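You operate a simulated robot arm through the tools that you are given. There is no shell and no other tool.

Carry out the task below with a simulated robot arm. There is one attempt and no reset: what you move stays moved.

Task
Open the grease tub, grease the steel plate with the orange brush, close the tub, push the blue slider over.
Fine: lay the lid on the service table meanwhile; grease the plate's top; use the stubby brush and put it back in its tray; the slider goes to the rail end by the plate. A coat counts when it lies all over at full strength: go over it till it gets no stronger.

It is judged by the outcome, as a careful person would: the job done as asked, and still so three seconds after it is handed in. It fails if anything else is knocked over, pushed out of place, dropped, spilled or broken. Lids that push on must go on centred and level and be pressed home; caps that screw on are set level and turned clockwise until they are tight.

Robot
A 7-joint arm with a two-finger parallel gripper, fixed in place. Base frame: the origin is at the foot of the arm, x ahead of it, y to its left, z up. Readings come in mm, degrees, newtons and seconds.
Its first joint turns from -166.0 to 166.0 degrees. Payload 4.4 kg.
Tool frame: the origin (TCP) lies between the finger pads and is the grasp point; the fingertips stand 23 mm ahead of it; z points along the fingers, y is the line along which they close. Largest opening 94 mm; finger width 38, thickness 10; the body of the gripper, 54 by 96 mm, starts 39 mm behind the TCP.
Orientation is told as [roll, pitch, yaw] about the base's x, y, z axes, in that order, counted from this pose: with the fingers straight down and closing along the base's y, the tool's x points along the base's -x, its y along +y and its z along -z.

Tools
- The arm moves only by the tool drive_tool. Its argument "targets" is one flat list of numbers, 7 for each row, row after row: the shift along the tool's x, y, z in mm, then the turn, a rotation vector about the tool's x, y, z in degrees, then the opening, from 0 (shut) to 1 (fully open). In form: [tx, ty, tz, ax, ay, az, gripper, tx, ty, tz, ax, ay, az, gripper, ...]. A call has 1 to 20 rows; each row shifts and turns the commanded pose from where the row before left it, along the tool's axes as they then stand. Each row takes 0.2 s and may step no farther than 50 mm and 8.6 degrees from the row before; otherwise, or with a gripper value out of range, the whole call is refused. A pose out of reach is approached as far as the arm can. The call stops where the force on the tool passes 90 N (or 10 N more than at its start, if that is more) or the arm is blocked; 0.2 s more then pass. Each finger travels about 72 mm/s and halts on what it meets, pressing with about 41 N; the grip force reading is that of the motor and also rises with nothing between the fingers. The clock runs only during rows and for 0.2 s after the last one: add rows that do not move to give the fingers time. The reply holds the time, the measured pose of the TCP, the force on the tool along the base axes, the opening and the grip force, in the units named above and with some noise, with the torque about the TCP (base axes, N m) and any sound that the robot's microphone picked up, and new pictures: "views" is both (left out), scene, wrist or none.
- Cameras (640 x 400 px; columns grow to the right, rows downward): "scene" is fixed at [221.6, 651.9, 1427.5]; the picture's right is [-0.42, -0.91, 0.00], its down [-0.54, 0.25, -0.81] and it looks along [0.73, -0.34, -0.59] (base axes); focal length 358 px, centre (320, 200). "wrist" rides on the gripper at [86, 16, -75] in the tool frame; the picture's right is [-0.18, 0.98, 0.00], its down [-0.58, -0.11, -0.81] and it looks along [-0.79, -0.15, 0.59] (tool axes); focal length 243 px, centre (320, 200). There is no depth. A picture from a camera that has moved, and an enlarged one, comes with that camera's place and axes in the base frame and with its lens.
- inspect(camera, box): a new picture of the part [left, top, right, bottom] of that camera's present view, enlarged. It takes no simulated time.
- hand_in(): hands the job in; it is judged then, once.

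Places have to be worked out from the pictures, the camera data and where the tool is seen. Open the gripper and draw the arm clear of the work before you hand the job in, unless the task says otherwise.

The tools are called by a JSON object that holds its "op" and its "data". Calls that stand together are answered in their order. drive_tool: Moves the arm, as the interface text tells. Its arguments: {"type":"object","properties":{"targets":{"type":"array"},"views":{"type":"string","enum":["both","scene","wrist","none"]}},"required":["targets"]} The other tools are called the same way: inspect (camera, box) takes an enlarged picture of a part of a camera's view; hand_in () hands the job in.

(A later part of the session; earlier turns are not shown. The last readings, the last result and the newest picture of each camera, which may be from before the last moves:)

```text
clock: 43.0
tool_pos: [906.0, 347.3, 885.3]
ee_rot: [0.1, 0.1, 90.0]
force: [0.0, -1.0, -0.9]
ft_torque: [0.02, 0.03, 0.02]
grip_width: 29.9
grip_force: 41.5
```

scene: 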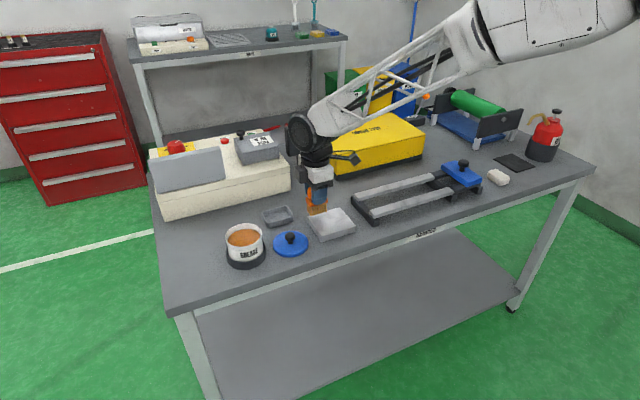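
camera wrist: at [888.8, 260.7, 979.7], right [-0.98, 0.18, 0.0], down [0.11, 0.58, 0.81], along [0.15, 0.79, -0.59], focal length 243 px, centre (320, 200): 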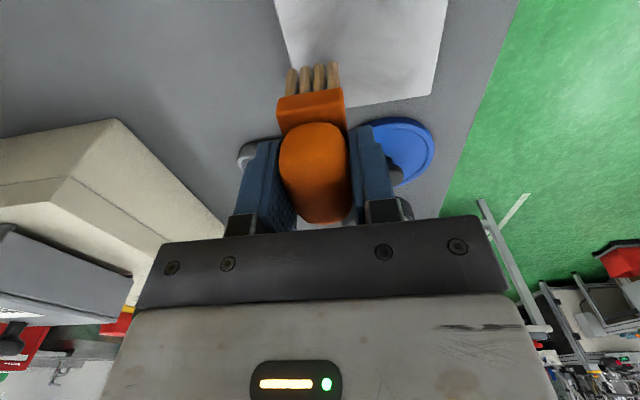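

Still no contact at 885.5; stepping down again.

{"op": "drive_tool", "data": {"targets": [0, 0, 1.5, 0, 0, 0, 0, 0, 0, 0, 0, 0, 0, 0, 0, 0, 1, 0, 0, 0, 0, 0, 0, 0, 0, 0, 0, 0], "views": "none"}}

```text
clock: 44.0
tool_pos: [904.9, 349.1, 884.0]
ee_rot: [-0.1, 0.0, 90.0]
force: [-7.1, -2.2, 16.7]
ft_torque: [-0.02, 0.47, -0.06]
grip_width: 29.8
grip_force: 41.4
```

Contact now at 17 N. I'll ease up 0.8 mm to press lightly and make the first stroke toward the near edge in small steps, then check the plate and force.

{"op": "drive_tool", "data": {"targets": [0, 0, -0.8, 0, 0, 0, 0, 0, 6, 0, 0, 0, 0, 0, 0, 8, 0, 0, 0, 0, 0, 0, 8, 0, 0, 0, 0, 0, 0, 8, 0, 0, 0, 0, 0], "views": "both"}}

{"op": "inspect", "data": {"camera": "scene", "box": [285, 185, 365, 245]}}

{"op": "inspect", "data": {"camera": "wrist", "box": [200, 0, 440, 230]}}

```text
clock: 45.2
tool_pos: [875.7, 348.2, 885.0]
ee_rot: [0.1, 0.0, 90.1]
force: [4.8, 0.8, 6.8]
ft_torque: [0.14, -0.31, -0.07]
grip_width: 29.9
grip_force: 41.2
camera wrist: at [859.6, 262.9, 959.0], right [-0.98, 0.18, 0.0], down [0.11, 0.58, 0.81], along [0.15, 0.79, -0.59], focal length 243 px, centre (320, 200)
```

scene: 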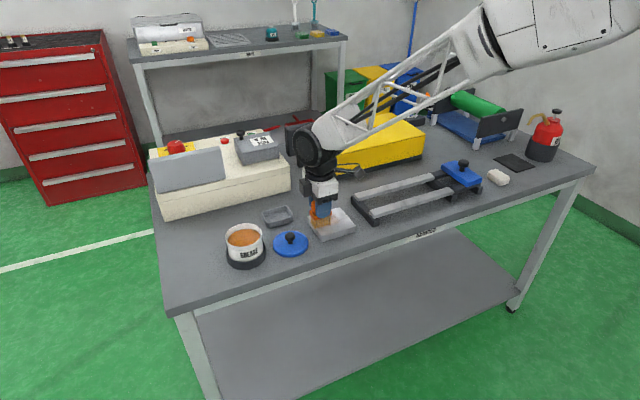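
wrist: 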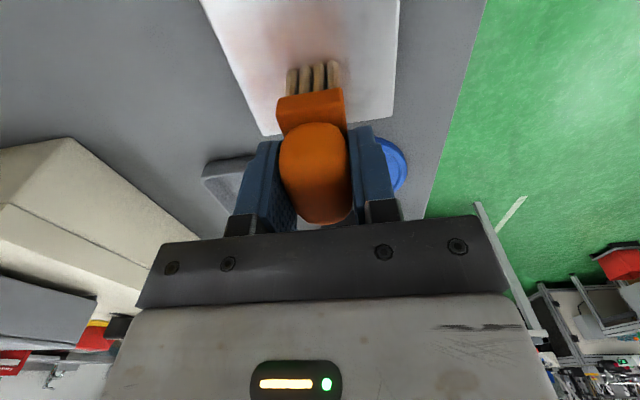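

```text
6.67 times, centred on (325, 215) of scene
camera zoom: at [221.6, 651.9, 1427.5], right [-0.42, -0.91, 0.0], down [-0.54, 0.25, -0.81], along [0.73, -0.34, -0.59], focal length 2388 px, centre (287, 100)
```

zoom: 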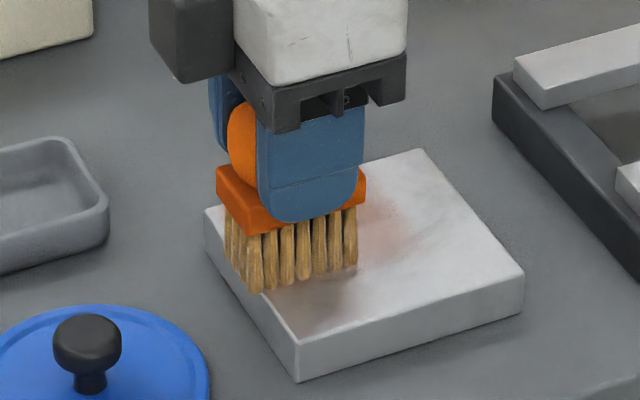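

```text
1.74 times, centred on (320, 115) of wrist
camera zoom: at [859.6, 262.9, 959.0], right [-0.98, 0.18, 0.0], down [0.11, 0.58, 0.81], along [0.15, 0.79, -0.59], focal length 422 px, centre (320, 348)
```

zoom: 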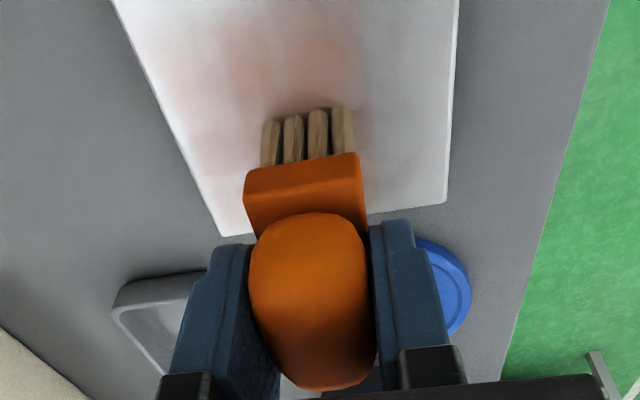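

The plate has not moved and the press is light (7 N). I'll finish the stroke to the near edge, brush back to the far edge, and then look at the coat.

{"op": "drive_tool", "data": {"targets": [0, 9, 0, 0, 0, 0, 0, 0, 9, 0, 0, 0, 0, 0, 0, 9, 0, 0, 0, 0, 0, 0, 9, 0, 0, 0, 0, 0, 0, -10, 0, 0, 0, 0, 0, 0, -10, 0, 0, 0, 0, 0, 0, -10, 0, 0, 0, 0, 0, 0, -10, 0, 0, 0, 0, 0, 0, -10, 0, 0, 0, 0, 0, 0, -10, 0, 0, 0, 0, 0, 0, -10, 0, 0, 0, 0, 0], "views": "both"}}

{"op": "inspect", "data": {"camera": "scene", "box": [285, 185, 365, 245]}}

{"op": "inspect", "data": {"camera": "wrist", "box": [200, 0, 440, 230]}}

```text
clock: 47.6
tool_pos: [908.0, 346.9, 885.7]
ee_rot: [0.0, -0.1, 90.2]
force: [0.3, -0.4, -1.2]
ft_torque: [-0.03, 0.01, 0.02]
grip_width: 30.0
grip_force: 41.2
camera wrist: at [893.2, 260.9, 960.9], right [-0.98, 0.18, 0.0], down [0.11, 0.58, 0.81], along [0.15, 0.79, -0.59], focal length 243 px, centre (320, 200)
```

scene: 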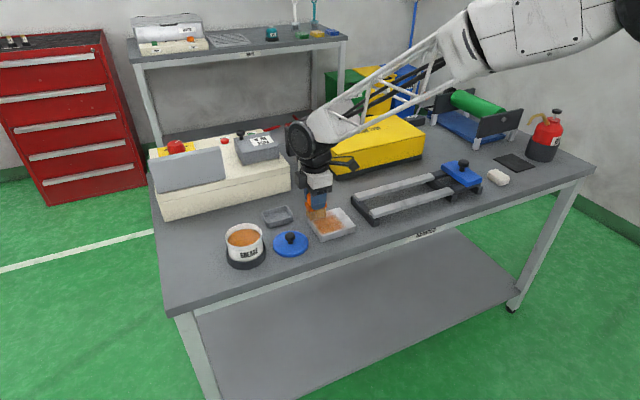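
wrist: 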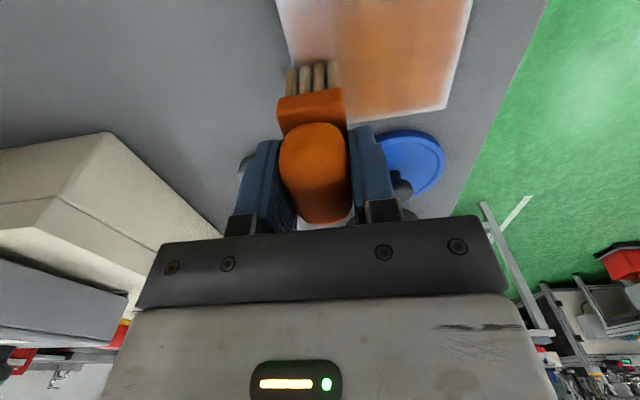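

```text
6.67 times, centred on (325, 215) of scene
camera zoom: at [221.6, 651.9, 1427.5], right [-0.42, -0.91, 0.0], down [-0.54, 0.25, -0.81], along [0.73, -0.34, -0.59], focal length 2388 px, centre (287, 100)
```

zoom: 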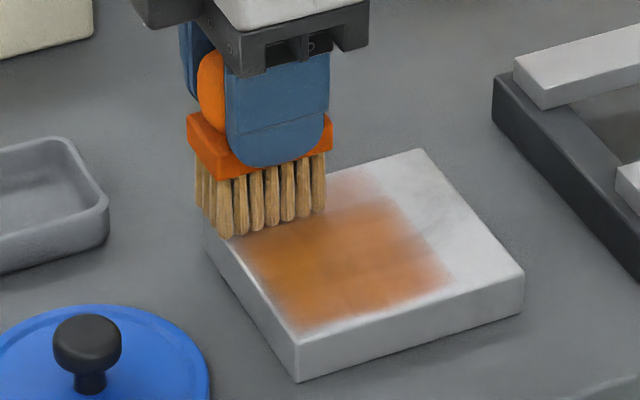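

```text
1.74 times, centred on (320, 115) of wrist
camera zoom: at [893.2, 260.9, 960.9], right [-0.98, 0.18, 0.0], down [0.11, 0.58, 0.81], along [0.15, 0.79, -0.59], focal length 422 px, centre (320, 348)
```

zoom: 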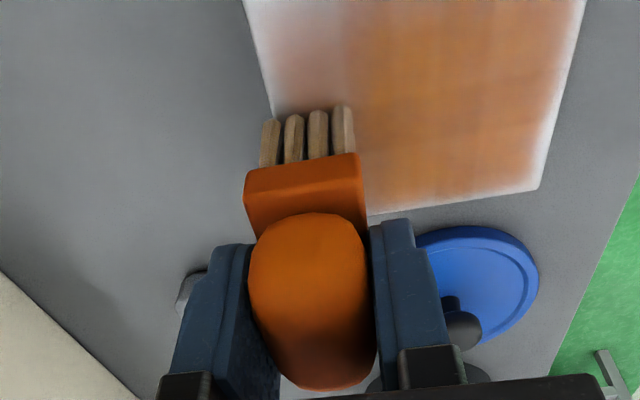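

An orange coat is forming, but it is thin near the edges and contact was lost at the far end. I'll press 0.7 mm deeper and raster with slight overhang, first lane y=352 and back along y=326.

{"op": "drive_tool", "data": {"targets": [-5, 0, 0.7, 0, 0, 0, 0, 0, -10, 0, 0, 0, 0, 0, 0, 10, 0, 0, 0, 0, 0, 0, 10, 0, 0, 0, 0, 0, 0, 10, 0, 0, 0, 0, 0, 0, 10, 0, 0, 0, 0, 0, 0, 10, 0, 0, 0, 0, 0, 0, 10, 0, 0, 0, 0, 0, 0, 10, 0, 0, 0, 0, 0, 0, 10, 0, 0, 0, 0, 0, 0, 10, 0, 0, 0, 0, 0, 26, 0, 0, 0, 0, 0, 0, 0, -11.25, 0, 0, 0, 0, 0, 0, -11.25, 0, 0, 0, 0, 0, 0, -11.25, 0, 0, 0, 0, 0, 0, -11.25, 0, 0, 0, 0, 0, 0, -11.25, 0, 0, 0, 0, 0, 0, -11.25, 0, 0, 0, 0, 0, 0, -11.25, 0, 0, 0, 0, 0, 0, -11.25, 0, 0, 0, 0, 0], "views": "both"}}

{"op": "inspect", "data": {"camera": "scene", "box": [285, 185, 365, 245]}}

{"op": "inspect", "data": {"camera": "wrist", "box": [200, 0, 440, 230]}}

```text
clock: 51.8
tool_pos: [918.2, 328.7, 884.4]
ee_rot: [0.0, -0.1, 90.0]
force: [-11.4, 1.2, 14.3]
ft_torque: [0.12, 0.75, -0.04]
grip_width: 29.7
grip_force: 40.9
camera wrist: at [903.1, 242.4, 958.7], right [-0.98, 0.18, 0.0], down [0.11, 0.58, 0.81], along [0.15, 0.79, -0.59], focal length 243 px, centre (320, 200)
```

scene: 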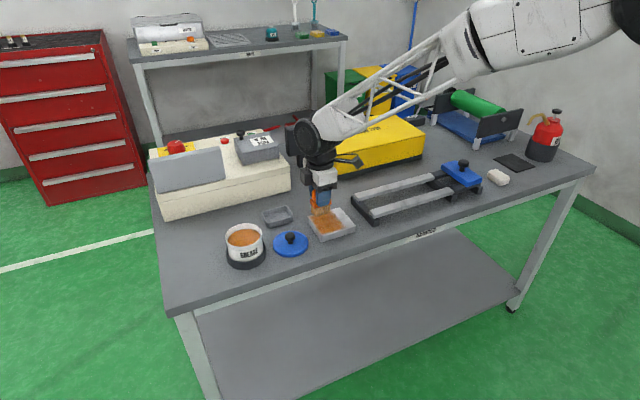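
wrist: 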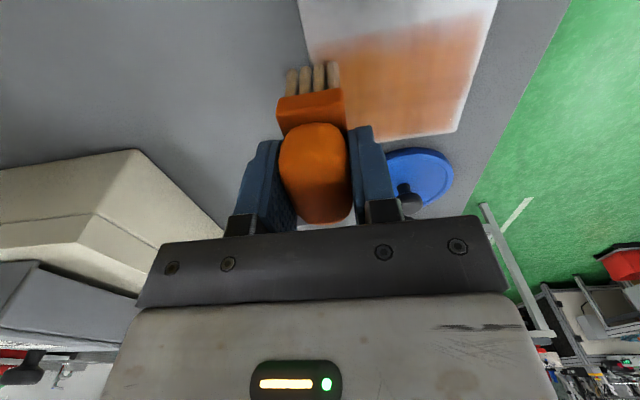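

```text
6.67 times, centred on (325, 215) of scene
camera zoom: at [221.6, 651.9, 1427.5], right [-0.42, -0.91, 0.0], down [-0.54, 0.25, -0.81], along [0.73, -0.34, -0.59], focal length 2388 px, centre (287, 100)
```

zoom: 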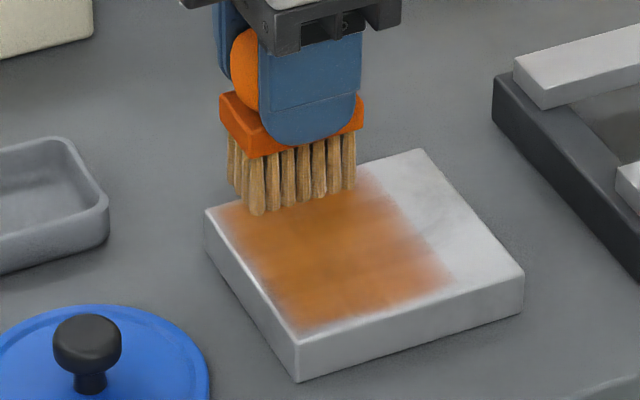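

```text
1.74 times, centred on (320, 115) of wrist
camera zoom: at [903.1, 242.4, 958.7], right [-0.98, 0.18, 0.0], down [0.11, 0.58, 0.81], along [0.15, 0.79, -0.59], focal length 422 px, centre (320, 348)
```

zoom: 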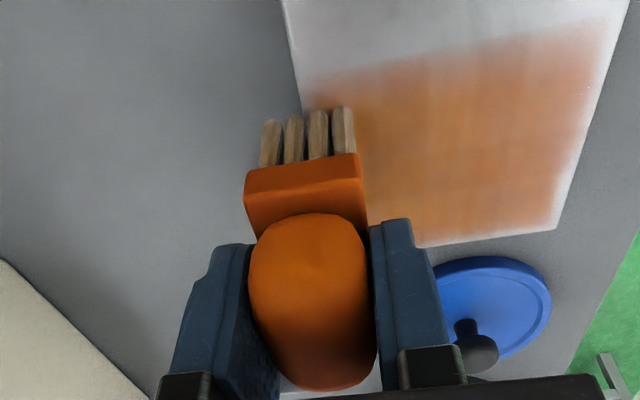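

The coat covers the left half. I'll continue the raster with lanes y=300 and y=280.

{"op": "drive_tool", "data": {"targets": [26, 0, 0, 0, 0, 0, 0, 0, 10, 0, 0, 0, 0, 0, 0, 10, 0, 0, 0, 0, 0, 0, 10, 0, 0, 0, 0, 0, 0, 10, 0, 0, 0, 0, 0, 0, 10, 0, 0, 0, 0, 0, 0, 10, 0, 0, 0, 0, 0, 0, 10, 0, 0, 0, 0, 0, 0, 10, 0, 0, 0, 0, 0, 0, 10, 0, 0, 0, 0, 0, 20, 0, 0, 0, 0, 0, 0, 0, -11.25, 0, 0, 0, 0, 0, 0, -11.25, 0, 0, 0, 0, 0, 0, -11.25, 0, 0, 0, 0, 0, 0, -11.25, 0, 0, 0, 0, 0, 0, -11.25, 0, 0, 0, 0, 0, 0, -11.25, 0, 0, 0, 0, 0, 0, -11.25, 0, 0, 0, 0, 0, 0, -11.25, 0, 0, 0, 0, 0], "views": "both"}}

{"op": "inspect", "data": {"camera": "scene", "box": [285, 185, 365, 245]}}

{"op": "inspect", "data": {"camera": "wrist", "box": [200, 0, 440, 230]}}

```text
clock: 55.8
tool_pos: [918.1, 280.4, 883.9]
ee_rot: [0.0, -0.1, 90.1]
force: [-4.4, -0.4, 4.0]
ft_torque: [0.02, 0.23, 0.01]
grip_width: 30.3
grip_force: 41.1
camera wrist: at [901.7, 194.9, 958.7], right [-0.98, 0.18, 0.0], down [0.11, 0.58, 0.81], along [0.15, 0.79, -0.59], focal length 243 px, centre (320, 200)
```

scene: 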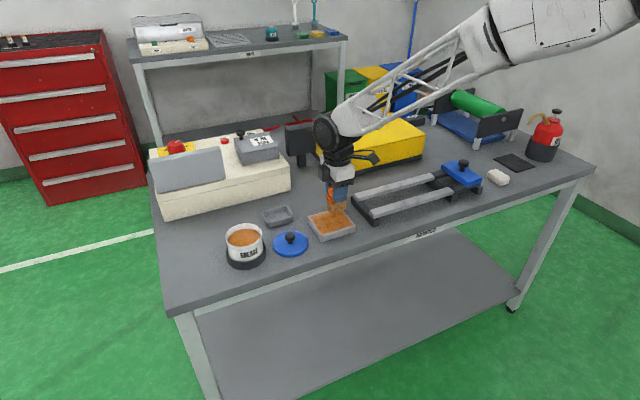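
wrist: 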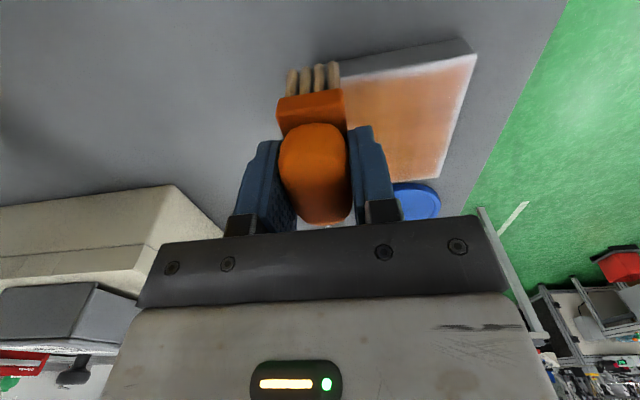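

```text
6.67 times, centred on (325, 215) of scene
camera zoom: at [221.6, 651.9, 1427.5], right [-0.42, -0.91, 0.0], down [-0.54, 0.25, -0.81], along [0.73, -0.34, -0.59], focal length 2388 px, centre (287, 100)
```

zoom: 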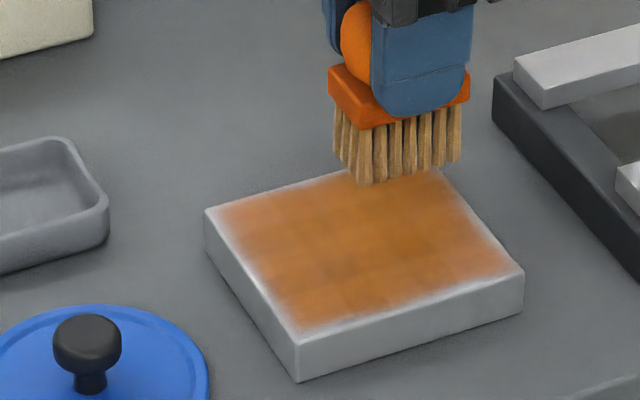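

```text
1.74 times, centred on (320, 115) of wrist
camera zoom: at [901.7, 194.9, 958.7], right [-0.98, 0.18, 0.0], down [0.11, 0.58, 0.81], along [0.15, 0.79, -0.59], focal length 422 px, centre (320, 348)
```

zoom: 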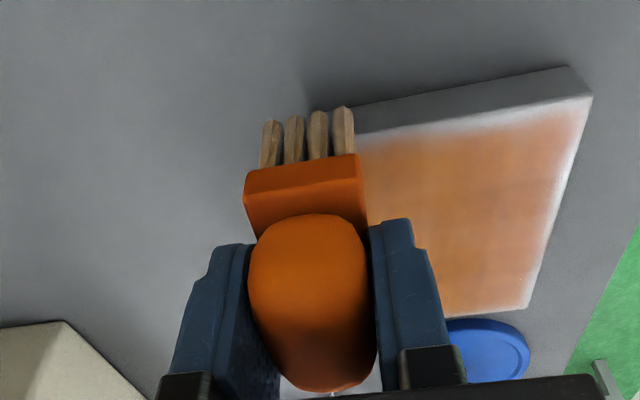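

The whole top now has a coat, lighter along the edges. I'll go over it again from right to left with more overhang and a touch more pressure to see if it gets stronger.

{"op": "drive_tool", "data": {"targets": [0, -3, 0.3, 0, 0, 0, 0, 0, 12, 0, 0, 0, 0, 0, 0, 12, 0, 0, 0, 0, 0, 0, 12, 0, 0, 0, 0, 0, 0, 12, 0, 0, 0, 0, 0, 0, 12, 0, 0, 0, 0, 0, 0, 12, 0, 0, 0, 0, 0, 0, 12, 0, 0, 0, 0, 0, 0, 12, 0, 0, 0, 0, 0, -26, 0, 0, 0, 0, 0, 0, 0, -12, 0, 0, 0, 0, 0, 0, -12, 0, 0, 0, 0, 0, 0, -12, 0, 0, 0, 0, 0, 0, -12, 0, 0, 0, 0, 0, 0, -12, 0, 0, 0, 0, 0, 0, -12, 0, 0, 0, 0, 0, 0, -12, 0, 0, 0, 0, 0, 0, -12, 0, 0, 0, 0, 0], "views": "none"}}

{"op": "drive_tool", "data": {"targets": [-26, 0, 0, 0, 0, 0, 0, 0, 12, 0, 0, 0, 0, 0, 0, 12, 0, 0, 0, 0, 0, 0, 12, 0, 0, 0, 0, 0, 0, 12, 0, 0, 0, 0, 0, 0, 12, 0, 0, 0, 0, 0, 0, 12, 0, 0, 0, 0, 0, 0, 12, 0, 0, 0, 0, 0, 0, 12, 0, 0, 0, 0, 0, -24, 0, 0, 0, 0, 0, 0, 0, -12, 0, 0, 0, 0, 0, 0, -12, 0, 0, 0, 0, 0, 0, -12, 0, 0, 0, 0, 0, 0, -12, 0, 0, 0, 0, 0, 0, -12, 0, 0, 0, 0, 0, 0, -12, 0, 0, 0, 0, 0, 0, -12, 0, 0, 0, 0, 0, 0, -12, 0, 0, 0, 0, 0], "views": "both"}}

{"op": "inspect", "data": {"camera": "scene", "box": [285, 185, 365, 245]}}

{"op": "inspect", "data": {"camera": "wrist", "box": [200, 0, 440, 230]}}

```text
clock: 59.6
tool_pos: [921.7, 307.9, 882.0]
ee_rot: [0.0, 0.0, 90.1]
force: [-8.6, -0.2, 9.5]
ft_torque: [0.3, 0.58, 0.22]
grip_width: 29.8
grip_force: 40.9
```

```text
clock: 63.4
tool_pos: [921.2, 357.6, 881.7]
ee_rot: [0.0, 0.1, 90.0]
force: [-5.4, -0.3, 5.9]
ft_torque: [0.03, 0.32, 0.01]
grip_width: 29.9
grip_force: 40.4
camera wrist: at [905.4, 271.4, 957.1], right [-0.98, 0.18, 0.0], down [0.11, 0.58, 0.81], along [0.15, 0.79, -0.59], focal length 243 px, centre (320, 200)
```

scene: 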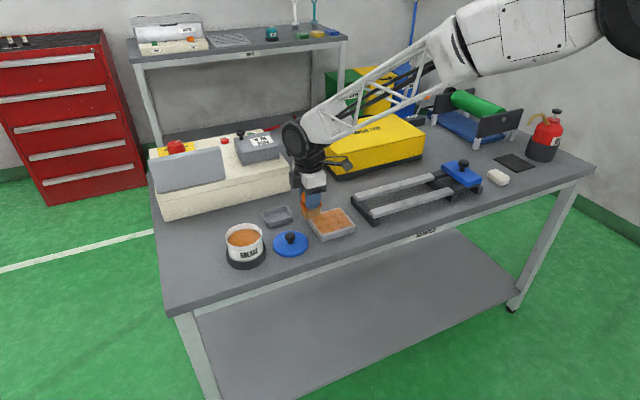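
wrist: 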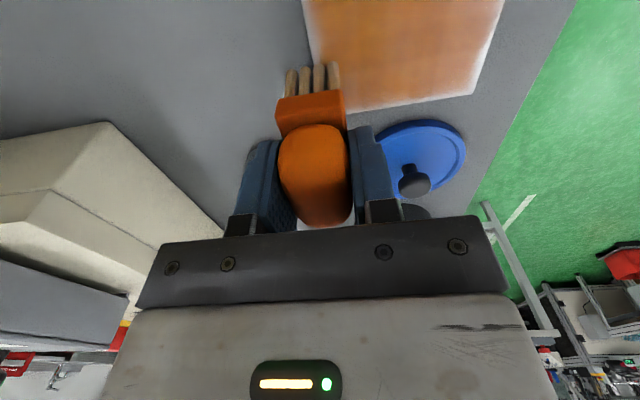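

```text
6.67 times, centred on (325, 215) of scene
camera zoom: at [221.6, 651.9, 1427.5], right [-0.42, -0.91, 0.0], down [-0.54, 0.25, -0.81], along [0.73, -0.34, -0.59], focal length 2388 px, centre (287, 100)
```

zoom: 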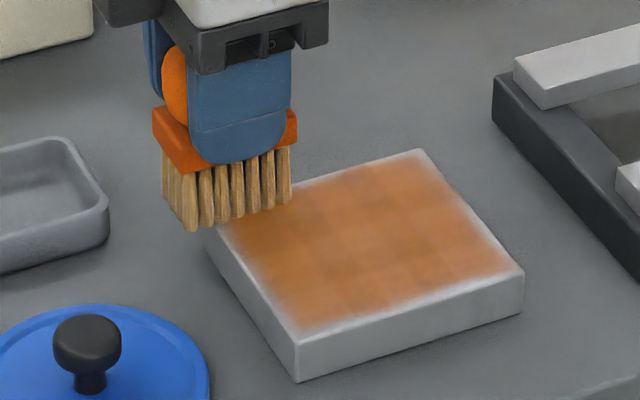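

```text
1.74 times, centred on (320, 115) of wrist
camera zoom: at [905.4, 271.4, 957.1], right [-0.98, 0.18, 0.0], down [0.11, 0.58, 0.81], along [0.15, 0.79, -0.59], focal length 422 px, centre (320, 348)
```

zoom: 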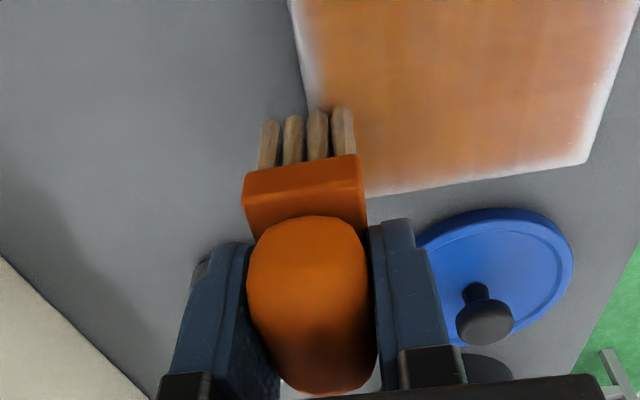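

The coat is fuller but still patchy between lanes, with a lighter border. I'll go back around the lid to the tub and re-load the brush, dipping more gently this time.

{"op": "drive_tool", "data": {"targets": [0, 0, -10, 0, 0, 0, 0, 0, 0, -30, 0, 0, 0, 0, 0, 0, -40, 0, 0, 0, 0, -38, -1, 0, 0, 0, 0, 0, -38, -1, 0, 0, 0, 0, 0, -38, -1, 0, 0, 0, 0, 0, -27, 21, 0, 0, 0, 0, 0, -27, 21, 0, 0, 0, 0, 0, -27, 21, 0, 0, 0, 0, 0, 0, 0, 0, 0, 0, 0, 0, 0, 0, 15, 0, 0, 0, 0, 0, 0, 12, 0, 0, 0, 0, 0, 0, 10, 0, 0, 0, 0, 0, 0, 8, 0, 0, 0, 0, 0, 0, 0, 0, 0, 0, 0], "views": "both"}}

{"op": "inspect", "data": {"camera": "scene", "box": [205, 185, 285, 270]}}

{"op": "inspect", "data": {"camera": "scene", "box": [295, 195, 365, 250]}}

```text
clock: 66.6
tool_pos: [861.8, 552.1, 919.7]
ee_rot: [0.1, 0.0, 90.0]
force: [1.4, 0.3, -0.3]
ft_torque: [0.01, -0.01, -0.01]
grip_width: 30.2
grip_force: 41.3
camera wrist: at [845.2, 466.5, 993.6], right [-0.98, 0.18, 0.0], down [0.11, 0.58, 0.81], along [0.15, 0.79, -0.59], focal length 243 px, centre (320, 200)
```

scene: 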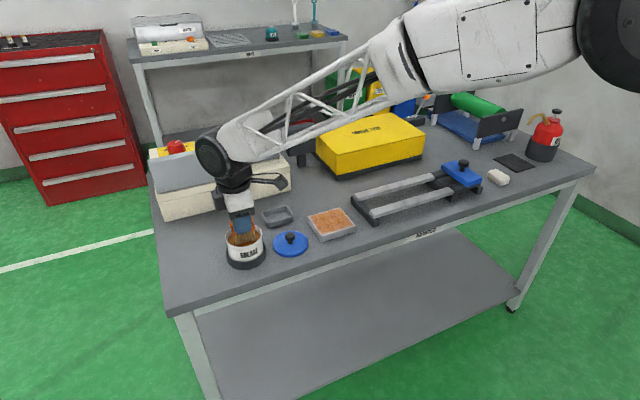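
wrist: 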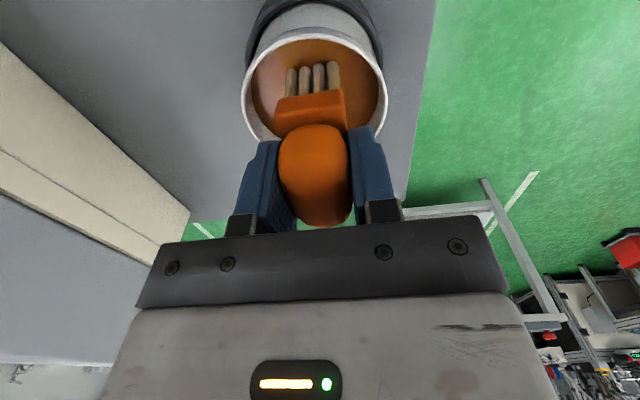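

```text
4.71 times, centred on (245, 228) of scene
camera zoom: at [221.6, 651.9, 1427.5], right [-0.42, -0.91, 0.0], down [-0.54, 0.25, -0.81], along [0.73, -0.34, -0.59], focal length 1685 px, centre (673, 71)
```

zoom: 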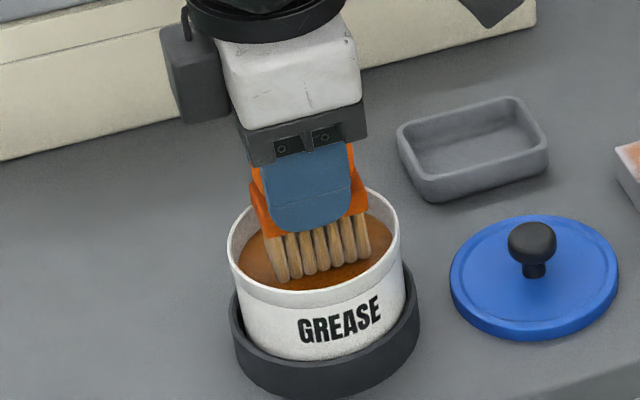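

```text
7.27 times, centred on (330, 222) of scene
camera zoom: at [221.6, 651.9, 1427.5], right [-0.42, -0.91, 0.0], down [-0.54, 0.25, -0.81], along [0.73, -0.34, -0.59], focal length 2605 px, centre (247, 36)
```

zoom: 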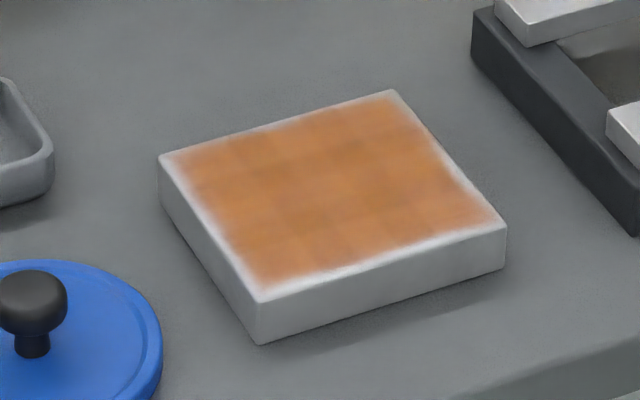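

The brush tips are right at the grease surface with no force yet. I'll lower 3 mm more to pick up grease, hold, then come up.

{"op": "drive_tool", "data": {"targets": [0, 0, 1.5, 0, 0, 0, 0, 0, 0, 1.5, 0, 0, 0, 0, 0, 0, 0, 0, 0, 0, 0, 0, 0, 0, 0, 0, 0, 0], "views": "none"}}

{"op": "inspect", "data": {"camera": "scene", "box": [205, 185, 285, 270]}}

```text
clock: 67.6
tool_pos: [860.9, 553.2, 916.9]
ee_rot: [0.0, 0.0, 90.0]
force: [0.8, -1.1, 10.6]
ft_torque: [0.12, 0.0, 0.0]
grip_width: 29.8
grip_force: 40.4
```

```text
4.71 times, centred on (245, 228) of scene
camera zoom: at [221.6, 651.9, 1427.5], right [-0.42, -0.91, 0.0], down [-0.54, 0.25, -0.81], along [0.73, -0.34, -0.59], focal length 1685 px, centre (673, 71)
```

zoom: 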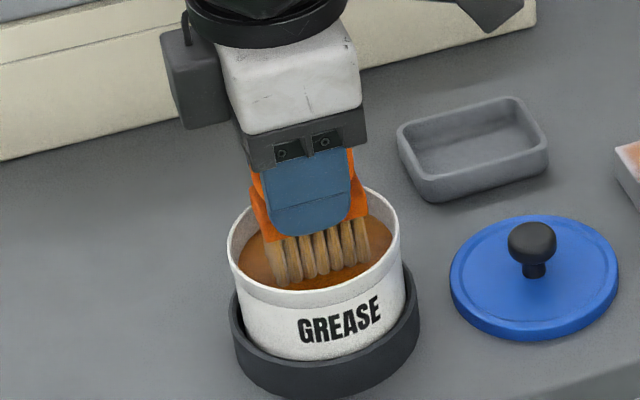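

The dip is good at 11 N. I'll lift out and carry the brush around the lid back to the plate's far left corner, hovering just above it.

{"op": "drive_tool", "data": {"targets": [0, 0, 0, 0, 0, 0, 0, 0, 0, -4, 0, 0, 0, 0, 0, 0, -10, 0, 0, 0, 0, 0, 0, -15, 0, 0, 0, 0, 0, 0, -16, 0, 0, 0, 0, 0, 0, 0, 0, 0, 0, 0, 27, -21, 0, 0, 0, 0, 0, 27, -21, 0, 0, 0, 0, 0, 27, -21, 0, 0, 0, 0, 0, 38, 1, 0, 0, 0, 0, 0, 38, 1, 0, 0, 0, 0, 0, 36, 1, 0, 0, 0, 0, 0, 0, 0, 35, 0, 0, 0, 0, 0, 0, 30, 0, 0, 0, 0, 0, 0, 5, 0, 0, 0, 0, 0, 0, 0, 0, 0, 0, 0], "views": "both"}}

{"op": "inspect", "data": {"camera": "scene", "box": [285, 185, 365, 245]}}

```text
clock: 71.0
tool_pos: [919.7, 358.2, 888.7]
ee_rot: [-0.1, 0.0, 90.0]
force: [0.6, 0.4, -0.6]
ft_torque: [0.02, 0.02, 0.0]
grip_width: 29.8
grip_force: 41.1
camera wrist: at [904.0, 271.9, 963.9], right [-0.98, 0.18, 0.0], down [0.11, 0.58, 0.81], along [0.15, 0.79, -0.59], focal length 243 px, centre (320, 200)
```

scene: 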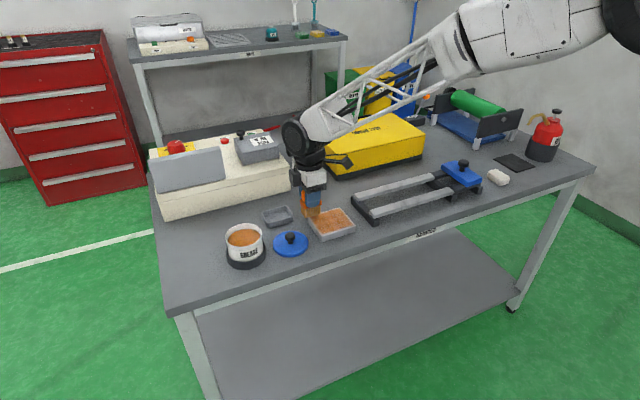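
wrist: 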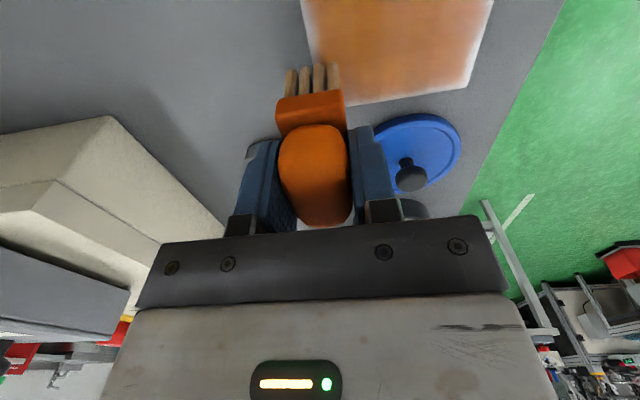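

```text
6.67 times, centred on (325, 215) of scene
camera zoom: at [221.6, 651.9, 1427.5], right [-0.42, -0.91, 0.0], down [-0.54, 0.25, -0.81], along [0.73, -0.34, -0.59], focal length 2388 px, centre (287, 100)
```

zoom: 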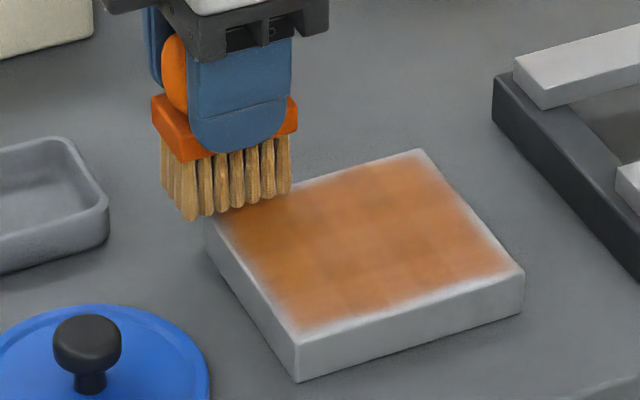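

The brush is re-loaded. I'll press down lightly and lay closer-spaced lanes (18 mm apart), starting with y=358 and y=340.

{"op": "drive_tool", "data": {"targets": [0, 0, 5, 0, 0, 0, 0, 0, 0, 2.3, 0, 0, 0, 0, 0, 12, 0, 0, 0, 0, 0, 0, 12, 0, 0, 0, 0, 0, 0, 12, 0, 0, 0, 0, 0, 0, 12, 0, 0, 0, 0, 0, 0, 12, 0, 0, 0, 0, 0, 0, 12, 0, 0, 0, 0, 0, 0, 12, 0, 0, 0, 0, 0, 0, 12, 0, 0, 0, 0, 0, 18, 0, 0, 0, 0, 0, 0, 0, -12, 0, 0, 0, 0, 0, 0, -12, 0, 0, 0, 0, 0, 0, -12, 0, 0, 0, 0, 0, 0, -12, 0, 0, 0, 0, 0, 0, -12, 0, 0, 0, 0, 0, 0, -12, 0, 0, 0, 0, 0, 0, -12, 0, 0, 0, 0, 0, 0, -12, 0, 0, 0, 0, 0], "views": "none"}}

{"op": "drive_tool", "data": {"targets": [18, 0, 0, 0, 0, 0, 0, 0, 12, 0, 0, 0, 0, 0, 0, 12, 0, 0, 0, 0, 0, 0, 12, 0, 0, 0, 0, 0, 0, 12, 0, 0, 0, 0, 0, 0, 12, 0, 0, 0, 0, 0, 0, 12, 0, 0, 0, 0, 0, 0, 12, 0, 0, 0, 0, 0, 0, 12, 0, 0, 0, 0, 0, 18, 0, 0, 0, 0, 0, 0, 0, -12, 0, 0, 0, 0, 0, 0, -12, 0, 0, 0, 0, 0, 0, -12, 0, 0, 0, 0, 0, 0, -12, 0, 0, 0, 0, 0, 0, -12, 0, 0, 0, 0, 0, 0, -12, 0, 0, 0, 0, 0, 0, -12, 0, 0, 0, 0, 0, 0, -12, 0, 0, 0, 0, 0], "views": "both"}}

{"op": "inspect", "data": {"camera": "scene", "box": [295, 195, 365, 250]}}

```text
clock: 75.0
tool_pos: [922.8, 342.4, 883.6]
ee_rot: [-0.1, -0.1, 90.1]
force: [0.3, 0.8, -1.2]
ft_torque: [-0.01, -0.01, 0.01]
grip_width: 30.2
grip_force: 40.8
```

```text
clock: 78.8
tool_pos: [921.4, 307.4, 883.6]
ee_rot: [0.1, -0.1, 90.1]
force: [-1.8, 0.2, 0.5]
ft_torque: [0.04, 0.06, 0.03]
grip_width: 29.7
grip_force: 41.2
camera wrist: at [905.0, 220.9, 957.2], right [-0.98, 0.18, 0.0], down [0.11, 0.58, 0.81], along [0.15, 0.79, -0.59], focal length 243 px, centre (320, 200)
```

scene: 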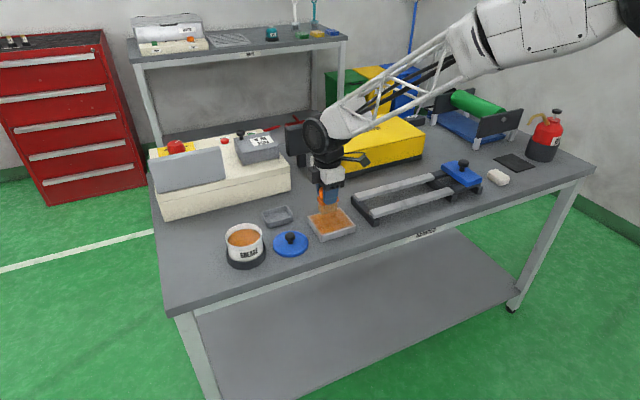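
wrist: 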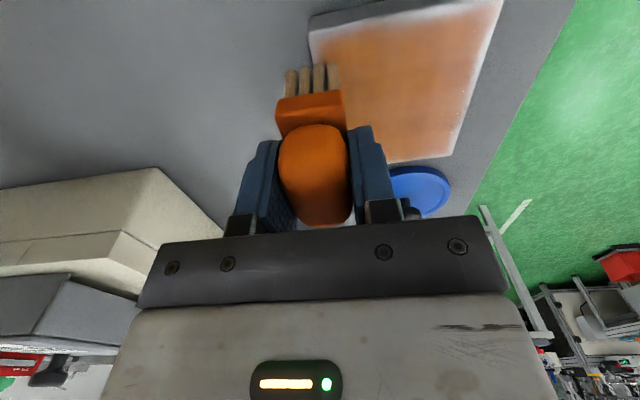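

```text
7.27 times, centred on (330, 222) of scene
camera zoom: at [221.6, 651.9, 1427.5], right [-0.42, -0.91, 0.0], down [-0.54, 0.25, -0.81], along [0.73, -0.34, -0.59], focal length 2605 px, centre (247, 36)
```

zoom: 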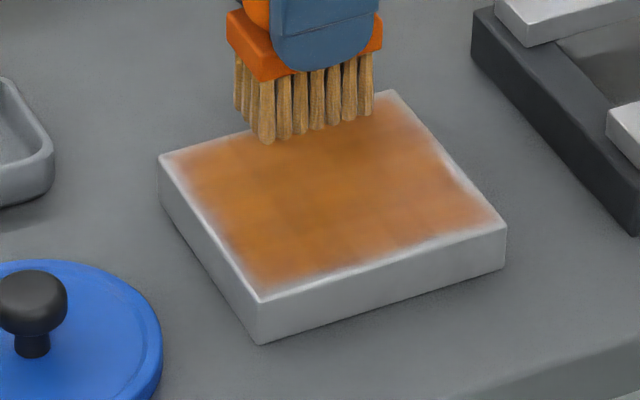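

The coat got denser, but the contact is very light now (about 0 N at this edge). I'll lower 1.2 mm and continue with lanes y=286 and y=272, checking force.

{"op": "drive_tool", "data": {"targets": [18, 0, 1.2, 0, 0, 0, 0, 0, 12, 0, 0, 0, 0, 0, 0, 12, 0, 0, 0, 0, 0, 0, 12, 0, 0, 0, 0, 0, 0, 12, 0, 0, 0, 0, 0], "views": "none"}}

```text
clock: 80.0
tool_pos: [872.8, 286.5, 883.2]
ee_rot: [0.0, 0.0, 90.0]
force: [0.1, -0.9, -0.2]
ft_torque: [0.01, 0.04, 0.0]
grip_width: 30.1
grip_force: 41.0
```

No contact force at mid-plate, so the brush has ridden up a little in the grip. I'll step down to find the surface again.

{"op": "drive_tool", "data": {"targets": [0, 0, 1, 0, 0, 0, 0, 0, 0, 0, 0, 0, 0, 0], "views": "none"}}

{"op": "inspect", "data": {"camera": "scene", "box": [295, 190, 365, 245]}}

{"op": "inspect", "data": {"camera": "wrist", "box": [200, 0, 440, 230]}}

```text
clock: 80.6
tool_pos: [873.3, 287.1, 881.9]
ee_rot: [0.0, 0.0, 90.1]
force: [-5.5, -2.1, 10.7]
ft_torque: [0.11, 0.33, 0.11]
grip_width: 29.8
grip_force: 41.2
```

```text
7.27 times, centred on (330, 218) of scene
camera zoom: at [221.6, 651.9, 1427.5], right [-0.42, -0.91, 0.0], down [-0.54, 0.25, -0.81], along [0.73, -0.34, -0.59], focal length 2605 px, centre (247, 73)
```

zoom: 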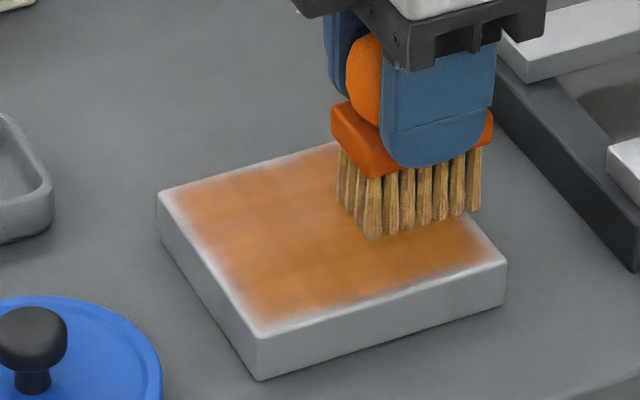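

```text
1.74 times, centred on (320, 115) of wrist
camera zoom: at [857.3, 201.0, 957.0], right [-0.98, 0.18, 0.0], down [0.11, 0.58, 0.81], along [0.15, 0.79, -0.59], focal length 422 px, centre (320, 348)
```

zoom: 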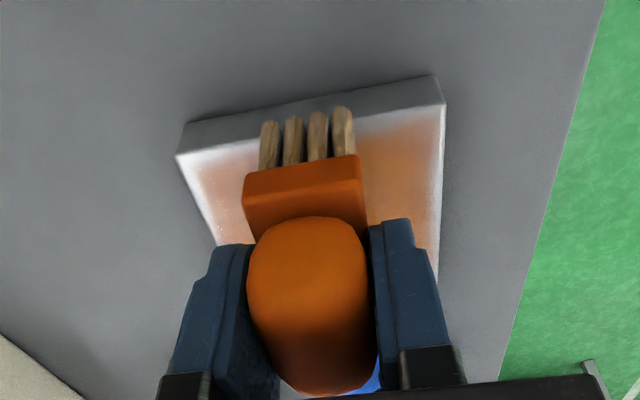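

Contact is back at 11 N (commanded z≈880.8). I'll brush the right edge lanes at this pressure: finish y=286 to the near edge, then y=272 back to the far edge.

{"op": "drive_tool", "data": {"targets": [0, 12, 0, 0, 0, 0, 0, 0, 12, 0, 0, 0, 0, 0, 0, 12, 0, 0, 0, 0, 0, 0, 12, 0, 0, 0, 0, 0, 14, 0, 0.2, 0, 0, 0, 0, 0, -12, 0, 0, 0, 0, 0, 0, -12, 0, 0, 0, 0, 0, 0, -12, 0, 0, 0, 0, 0, 0, -12, 0, 0, 0, 0, 0, 0, -12, 0, 0, 0, 0, 0, 0, -12, 0, 0, 0, 0, 0, 0, -12, 0, 0, 0, 0, 0, 0, -12, 0, 0, 0, 0, 0], "views": "none"}}

{"op": "drive_tool", "data": {"targets": [-18, 0, 0, 0, 0, 0, 0, 0, 12, 0, 0, 0, 0, 0, 0, 12, 0, 0, 0, 0, 0, 0, 12, 0, 0, 0, 0, 0, 0, 12, 0, 0, 0, 0, 0, 0, 12, 0, 0, 0, 0, 0, 0, 12, 0, 0, 0, 0, 0, 0, 12, 0, 0, 0, 0, 0, 0, 12, 0, 0, 0, 0, 0, -18, 0, 0, 0, 0, 0, 0, 0, -12, 0, 0, 0, 0, 0, 0, -12, 0, 0, 0, 0, 0, 0, -12, 0, 0, 0, 0, 0, 0, -12, 0, 0, 0, 0, 0, 0, -12, 0, 0, 0, 0, 0, 0, -12, 0, 0, 0, 0, 0, 0, -12, 0, 0, 0, 0, 0, 0, -12, 0, 0, 0, 0, 0], "views": "scene"}}

{"op": "inspect", "data": {"camera": "scene", "box": [295, 195, 365, 250]}}

```text
clock: 83.4
tool_pos: [923.1, 273.6, 881.8]
ee_rot: [0.0, -0.1, 90.0]
force: [-22.9, -0.3, 33.8]
ft_torque: [-0.12, 1.52, -0.01]
grip_width: 30.0
grip_force: 41.4
```

```text
clock: 87.2
tool_pos: [920.7, 310.9, 882.8]
ee_rot: [0.0, 0.0, 90.1]
force: [-0.5, 0.3, -0.9]
ft_torque: [0.0, -0.01, -0.03]
grip_width: 29.9
grip_force: 41.0
```

scene: 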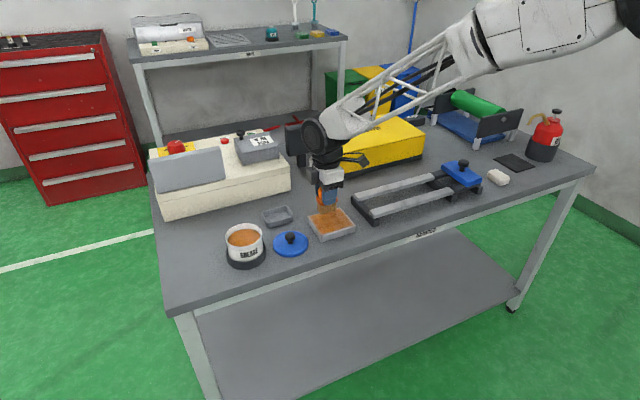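

```text
7.27 times, centred on (330, 222) of scene
camera zoom: at [221.6, 651.9, 1427.5], right [-0.42, -0.91, 0.0], down [-0.54, 0.25, -0.81], along [0.73, -0.34, -0.59], focal length 2605 px, centre (247, 36)
```

zoom: 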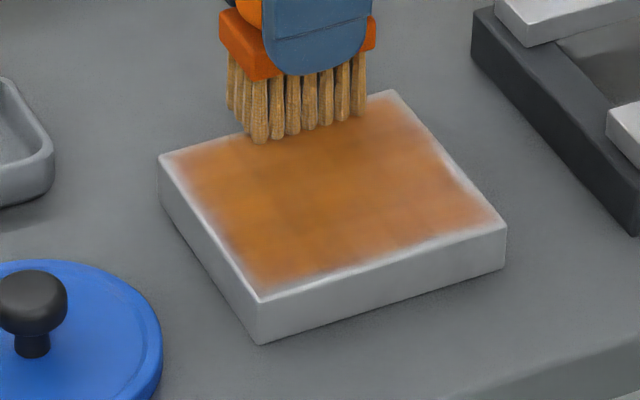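

Force varies along the plate (0 to 34 N) because the arm's height drifts by about a millimetre, so some lanes barely touched. I'll lower 0.8 mm and brush lane by lane, checking the force each time.

{"op": "drive_tool", "data": {"targets": [0, 2, 0.8, 0, 0, 0, 0, 0, 10, 0, 0, 0, 0, 0, 0, 12, 0, 0, 0, 0, 0, 0, 12, 0, 0, 0, 0, 0, 0, 12, 0, 0, 0, 0, 0], "views": "none"}}

{"op": "drive_tool", "data": {"targets": [0, 12, 0, 0, 0, 0, 0, 0, 12, 0, 0, 0, 0, 0, 0, 12, 0, 0, 0, 0, 0, 0, 12, 0, 0, 0, 0, 0], "views": "none"}}

```text
clock: 88.4
tool_pos: [872.0, 307.7, 880.7]
ee_rot: [0.0, 0.0, 90.0]
force: [0.0, 0.8, 0.1]
ft_torque: [0.04, 0.0, -0.01]
grip_width: 29.9
grip_force: 41.3
```

```text
clock: 89.4
tool_pos: [823.6, 310.1, 880.6]
ee_rot: [0.0, 0.0, 90.0]
force: [0.3, 0.9, -0.3]
ft_torque: [0.01, 0.0, -0.01]
grip_width: 29.7
grip_force: 41.1
```

No contact again: the harder press slid the brush slightly higher in the grip. I'll return to mid-plate and feel for the surface in 1 mm steps.

{"op": "drive_tool", "data": {"targets": [0, -24, 0, 0, 0, 0, 0, 0, -24, 0, 0, 0, 0, 0, 0, 0, 1, 0, 0, 0, 0, 0, 0, 0, 0, 0, 0, 0], "views": "none"}}

{"op": "inspect", "data": {"camera": "scene", "box": [300, 170, 360, 230]}}

```text
clock: 90.4
tool_pos: [872.6, 312.1, 880.3]
ee_rot: [-0.1, 0.0, 89.9]
force: [-3.2, 1.6, 9.0]
ft_torque: [0.12, 0.21, 0.01]
grip_width: 29.9
grip_force: 40.9
```

```text
6.67 times, centred on (330, 200) of scene
camera zoom: at [221.6, 651.9, 1427.5], right [-0.42, -0.91, 0.0], down [-0.54, 0.25, -0.81], along [0.73, -0.34, -0.59], focal length 2388 px, centre (253, 200)
```

zoom: 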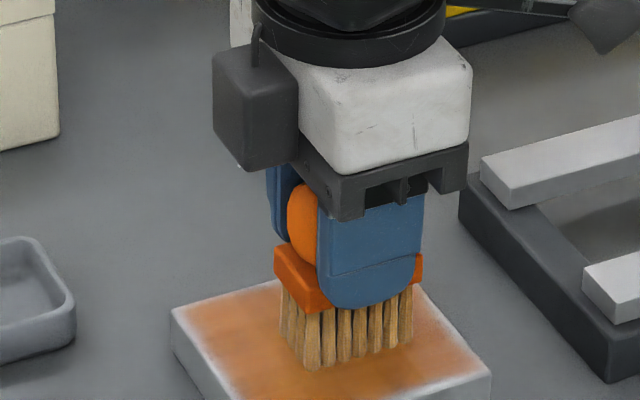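

Contact is back at a light 9 N (commanded z≈878.8). I'll keep this gentle pressure and brush this lane to the far edge, then to the near edge, checking force at each end.

{"op": "drive_tool", "data": {"targets": [0, -12, 0, 0, 0, 0, 0, 0, -12, 0, 0, 0, 0, 0, 0, -12, 0, 0, 0, 0, 0, 0, -12, 0, 0, 0, 0, 0], "views": "none"}}

{"op": "drive_tool", "data": {"targets": [0, 12, 0, 0, 0, 0, 0, 0, 12, 0, 0, 0, 0, 0, 0, 12, 0, 0, 0, 0, 0, 0, 12, 0, 0, 0, 0, 0], "views": "none"}}

{"op": "drive_tool", "data": {"targets": [0, 12, 0, 0, 0, 0, 0, 0, 12, 0, 0, 0, 0, 0, 0, 12, 0, 0, 0, 0, 0, 0, 12, 0, 0, 0, 0, 0], "views": "scene"}}

{"op": "inspect", "data": {"camera": "scene", "box": [295, 195, 365, 250]}}

```text
clock: 91.4
tool_pos: [922.2, 312.2, 879.3]
ee_rot: [-0.2, 0.0, 90.1]
force: [-22.8, 1.9, 33.1]
ft_torque: [0.03, 1.53, -0.06]
grip_width: 30.1
grip_force: 41.9
```

```text
clock: 92.4
tool_pos: [875.7, 309.9, 878.9]
ee_rot: [-0.1, 0.0, 90.0]
force: [21.9, -2.1, 30.2]
ft_torque: [-0.19, -0.98, 0.04]
grip_width: 29.8
grip_force: 40.8
```

```text
clock: 93.4
tool_pos: [827.0, 307.9, 878.0]
ee_rot: [0.0, 0.1, 90.1]
force: [20.7, 0.8, 31.8]
ft_torque: [0.04, -1.52, 0.05]
grip_width: 30.3
grip_force: 41.4
```

scene: 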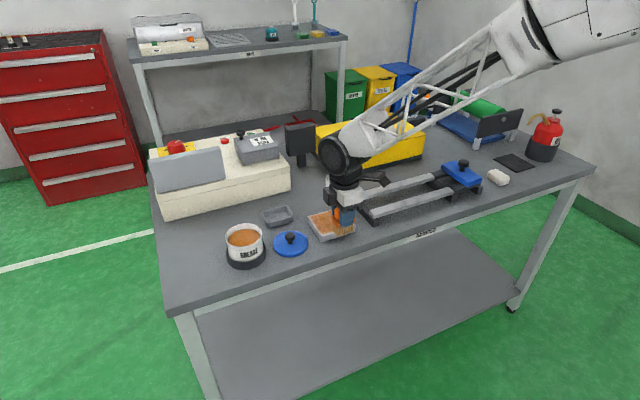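

```text
7.27 times, centred on (330, 222) of scene
camera zoom: at [221.6, 651.9, 1427.5], right [-0.42, -0.91, 0.0], down [-0.54, 0.25, -0.81], along [0.73, -0.34, -0.59], focal length 2605 px, centre (247, 36)
```

zoom: 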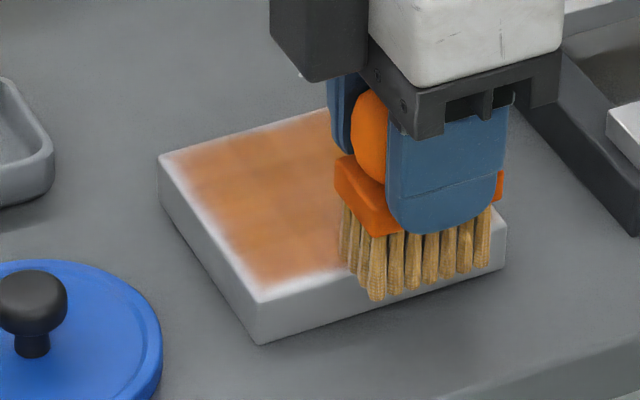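

Contact is now continuous (about 30 N while sliding, plate not moving). I'll raise 0.5 mm to lighten it and run the right-side lanes, y=290 then y=274.

{"op": "drive_tool", "data": {"targets": [18, 0, -0.5, 0, 0, 0, 0, 0, -12, 0, 0, 0, 0, 0, 0, -12, 0, 0, 0, 0, 0, 0, -12, 0, 0, 0, 0, 0, 0, -12, 0, 0, 0, 0, 0, 0, -12, 0, 0, 0, 0, 0, 0, -12, 0, 0, 0, 0, 0, 0, -12, 0, 0, 0, 0, 0, 0, -12, 0, 0, 0, 0, 0], "views": "none"}}

{"op": "drive_tool", "data": {"targets": [16, 0, 0, 0, 0, 0, 0, 0, 12, 0, 0, 0, 0, 0, 0, 12, 0, 0, 0, 0, 0, 0, 12, 0, 0, 0, 0, 0, 0, 12, 0, 0, 0, 0, 0, 0, 12, 0, 0, 0, 0, 0, 0, 12, 0, 0, 0, 0, 0, 0, 12, 0, 0, 0, 0, 0, 0, 12, 0, 0, 0, 0, 0], "views": "scene"}}

{"op": "inspect", "data": {"camera": "scene", "box": [295, 195, 365, 250]}}

```text
clock: 95.4
tool_pos: [921.5, 290.3, 880.2]
ee_rot: [-0.1, 0.0, 89.9]
force: [0.4, 0.5, -1.2]
ft_torque: [0.0, 0.03, 0.0]
grip_width: 30.0
grip_force: 41.0
```

```text
clock: 97.4
tool_pos: [824.2, 275.1, 878.7]
ee_rot: [0.0, -0.1, 90.0]
force: [0.0, 0.5, -1.2]
ft_torque: [0.03, -0.02, 0.01]
grip_width: 29.7
grip_force: 40.9
```

scene: 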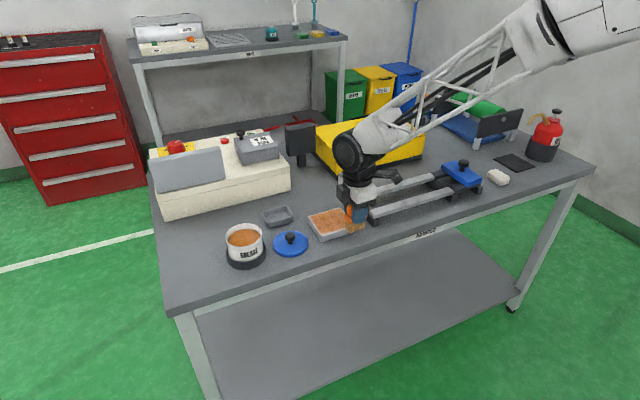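

```text
7.27 times, centred on (330, 222) of scene
camera zoom: at [221.6, 651.9, 1427.5], right [-0.42, -0.91, 0.0], down [-0.54, 0.25, -0.81], along [0.73, -0.34, -0.59], focal length 2605 px, centre (247, 36)
```

zoom: 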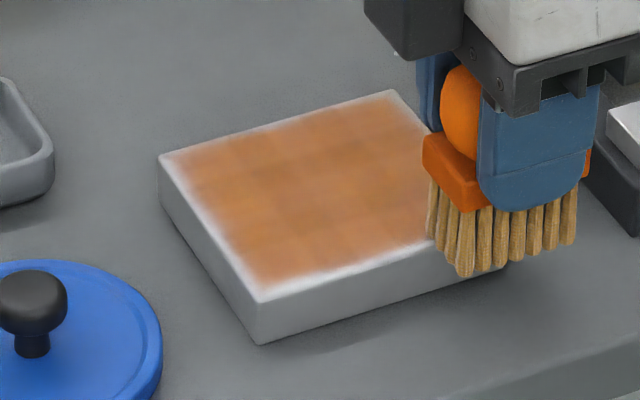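

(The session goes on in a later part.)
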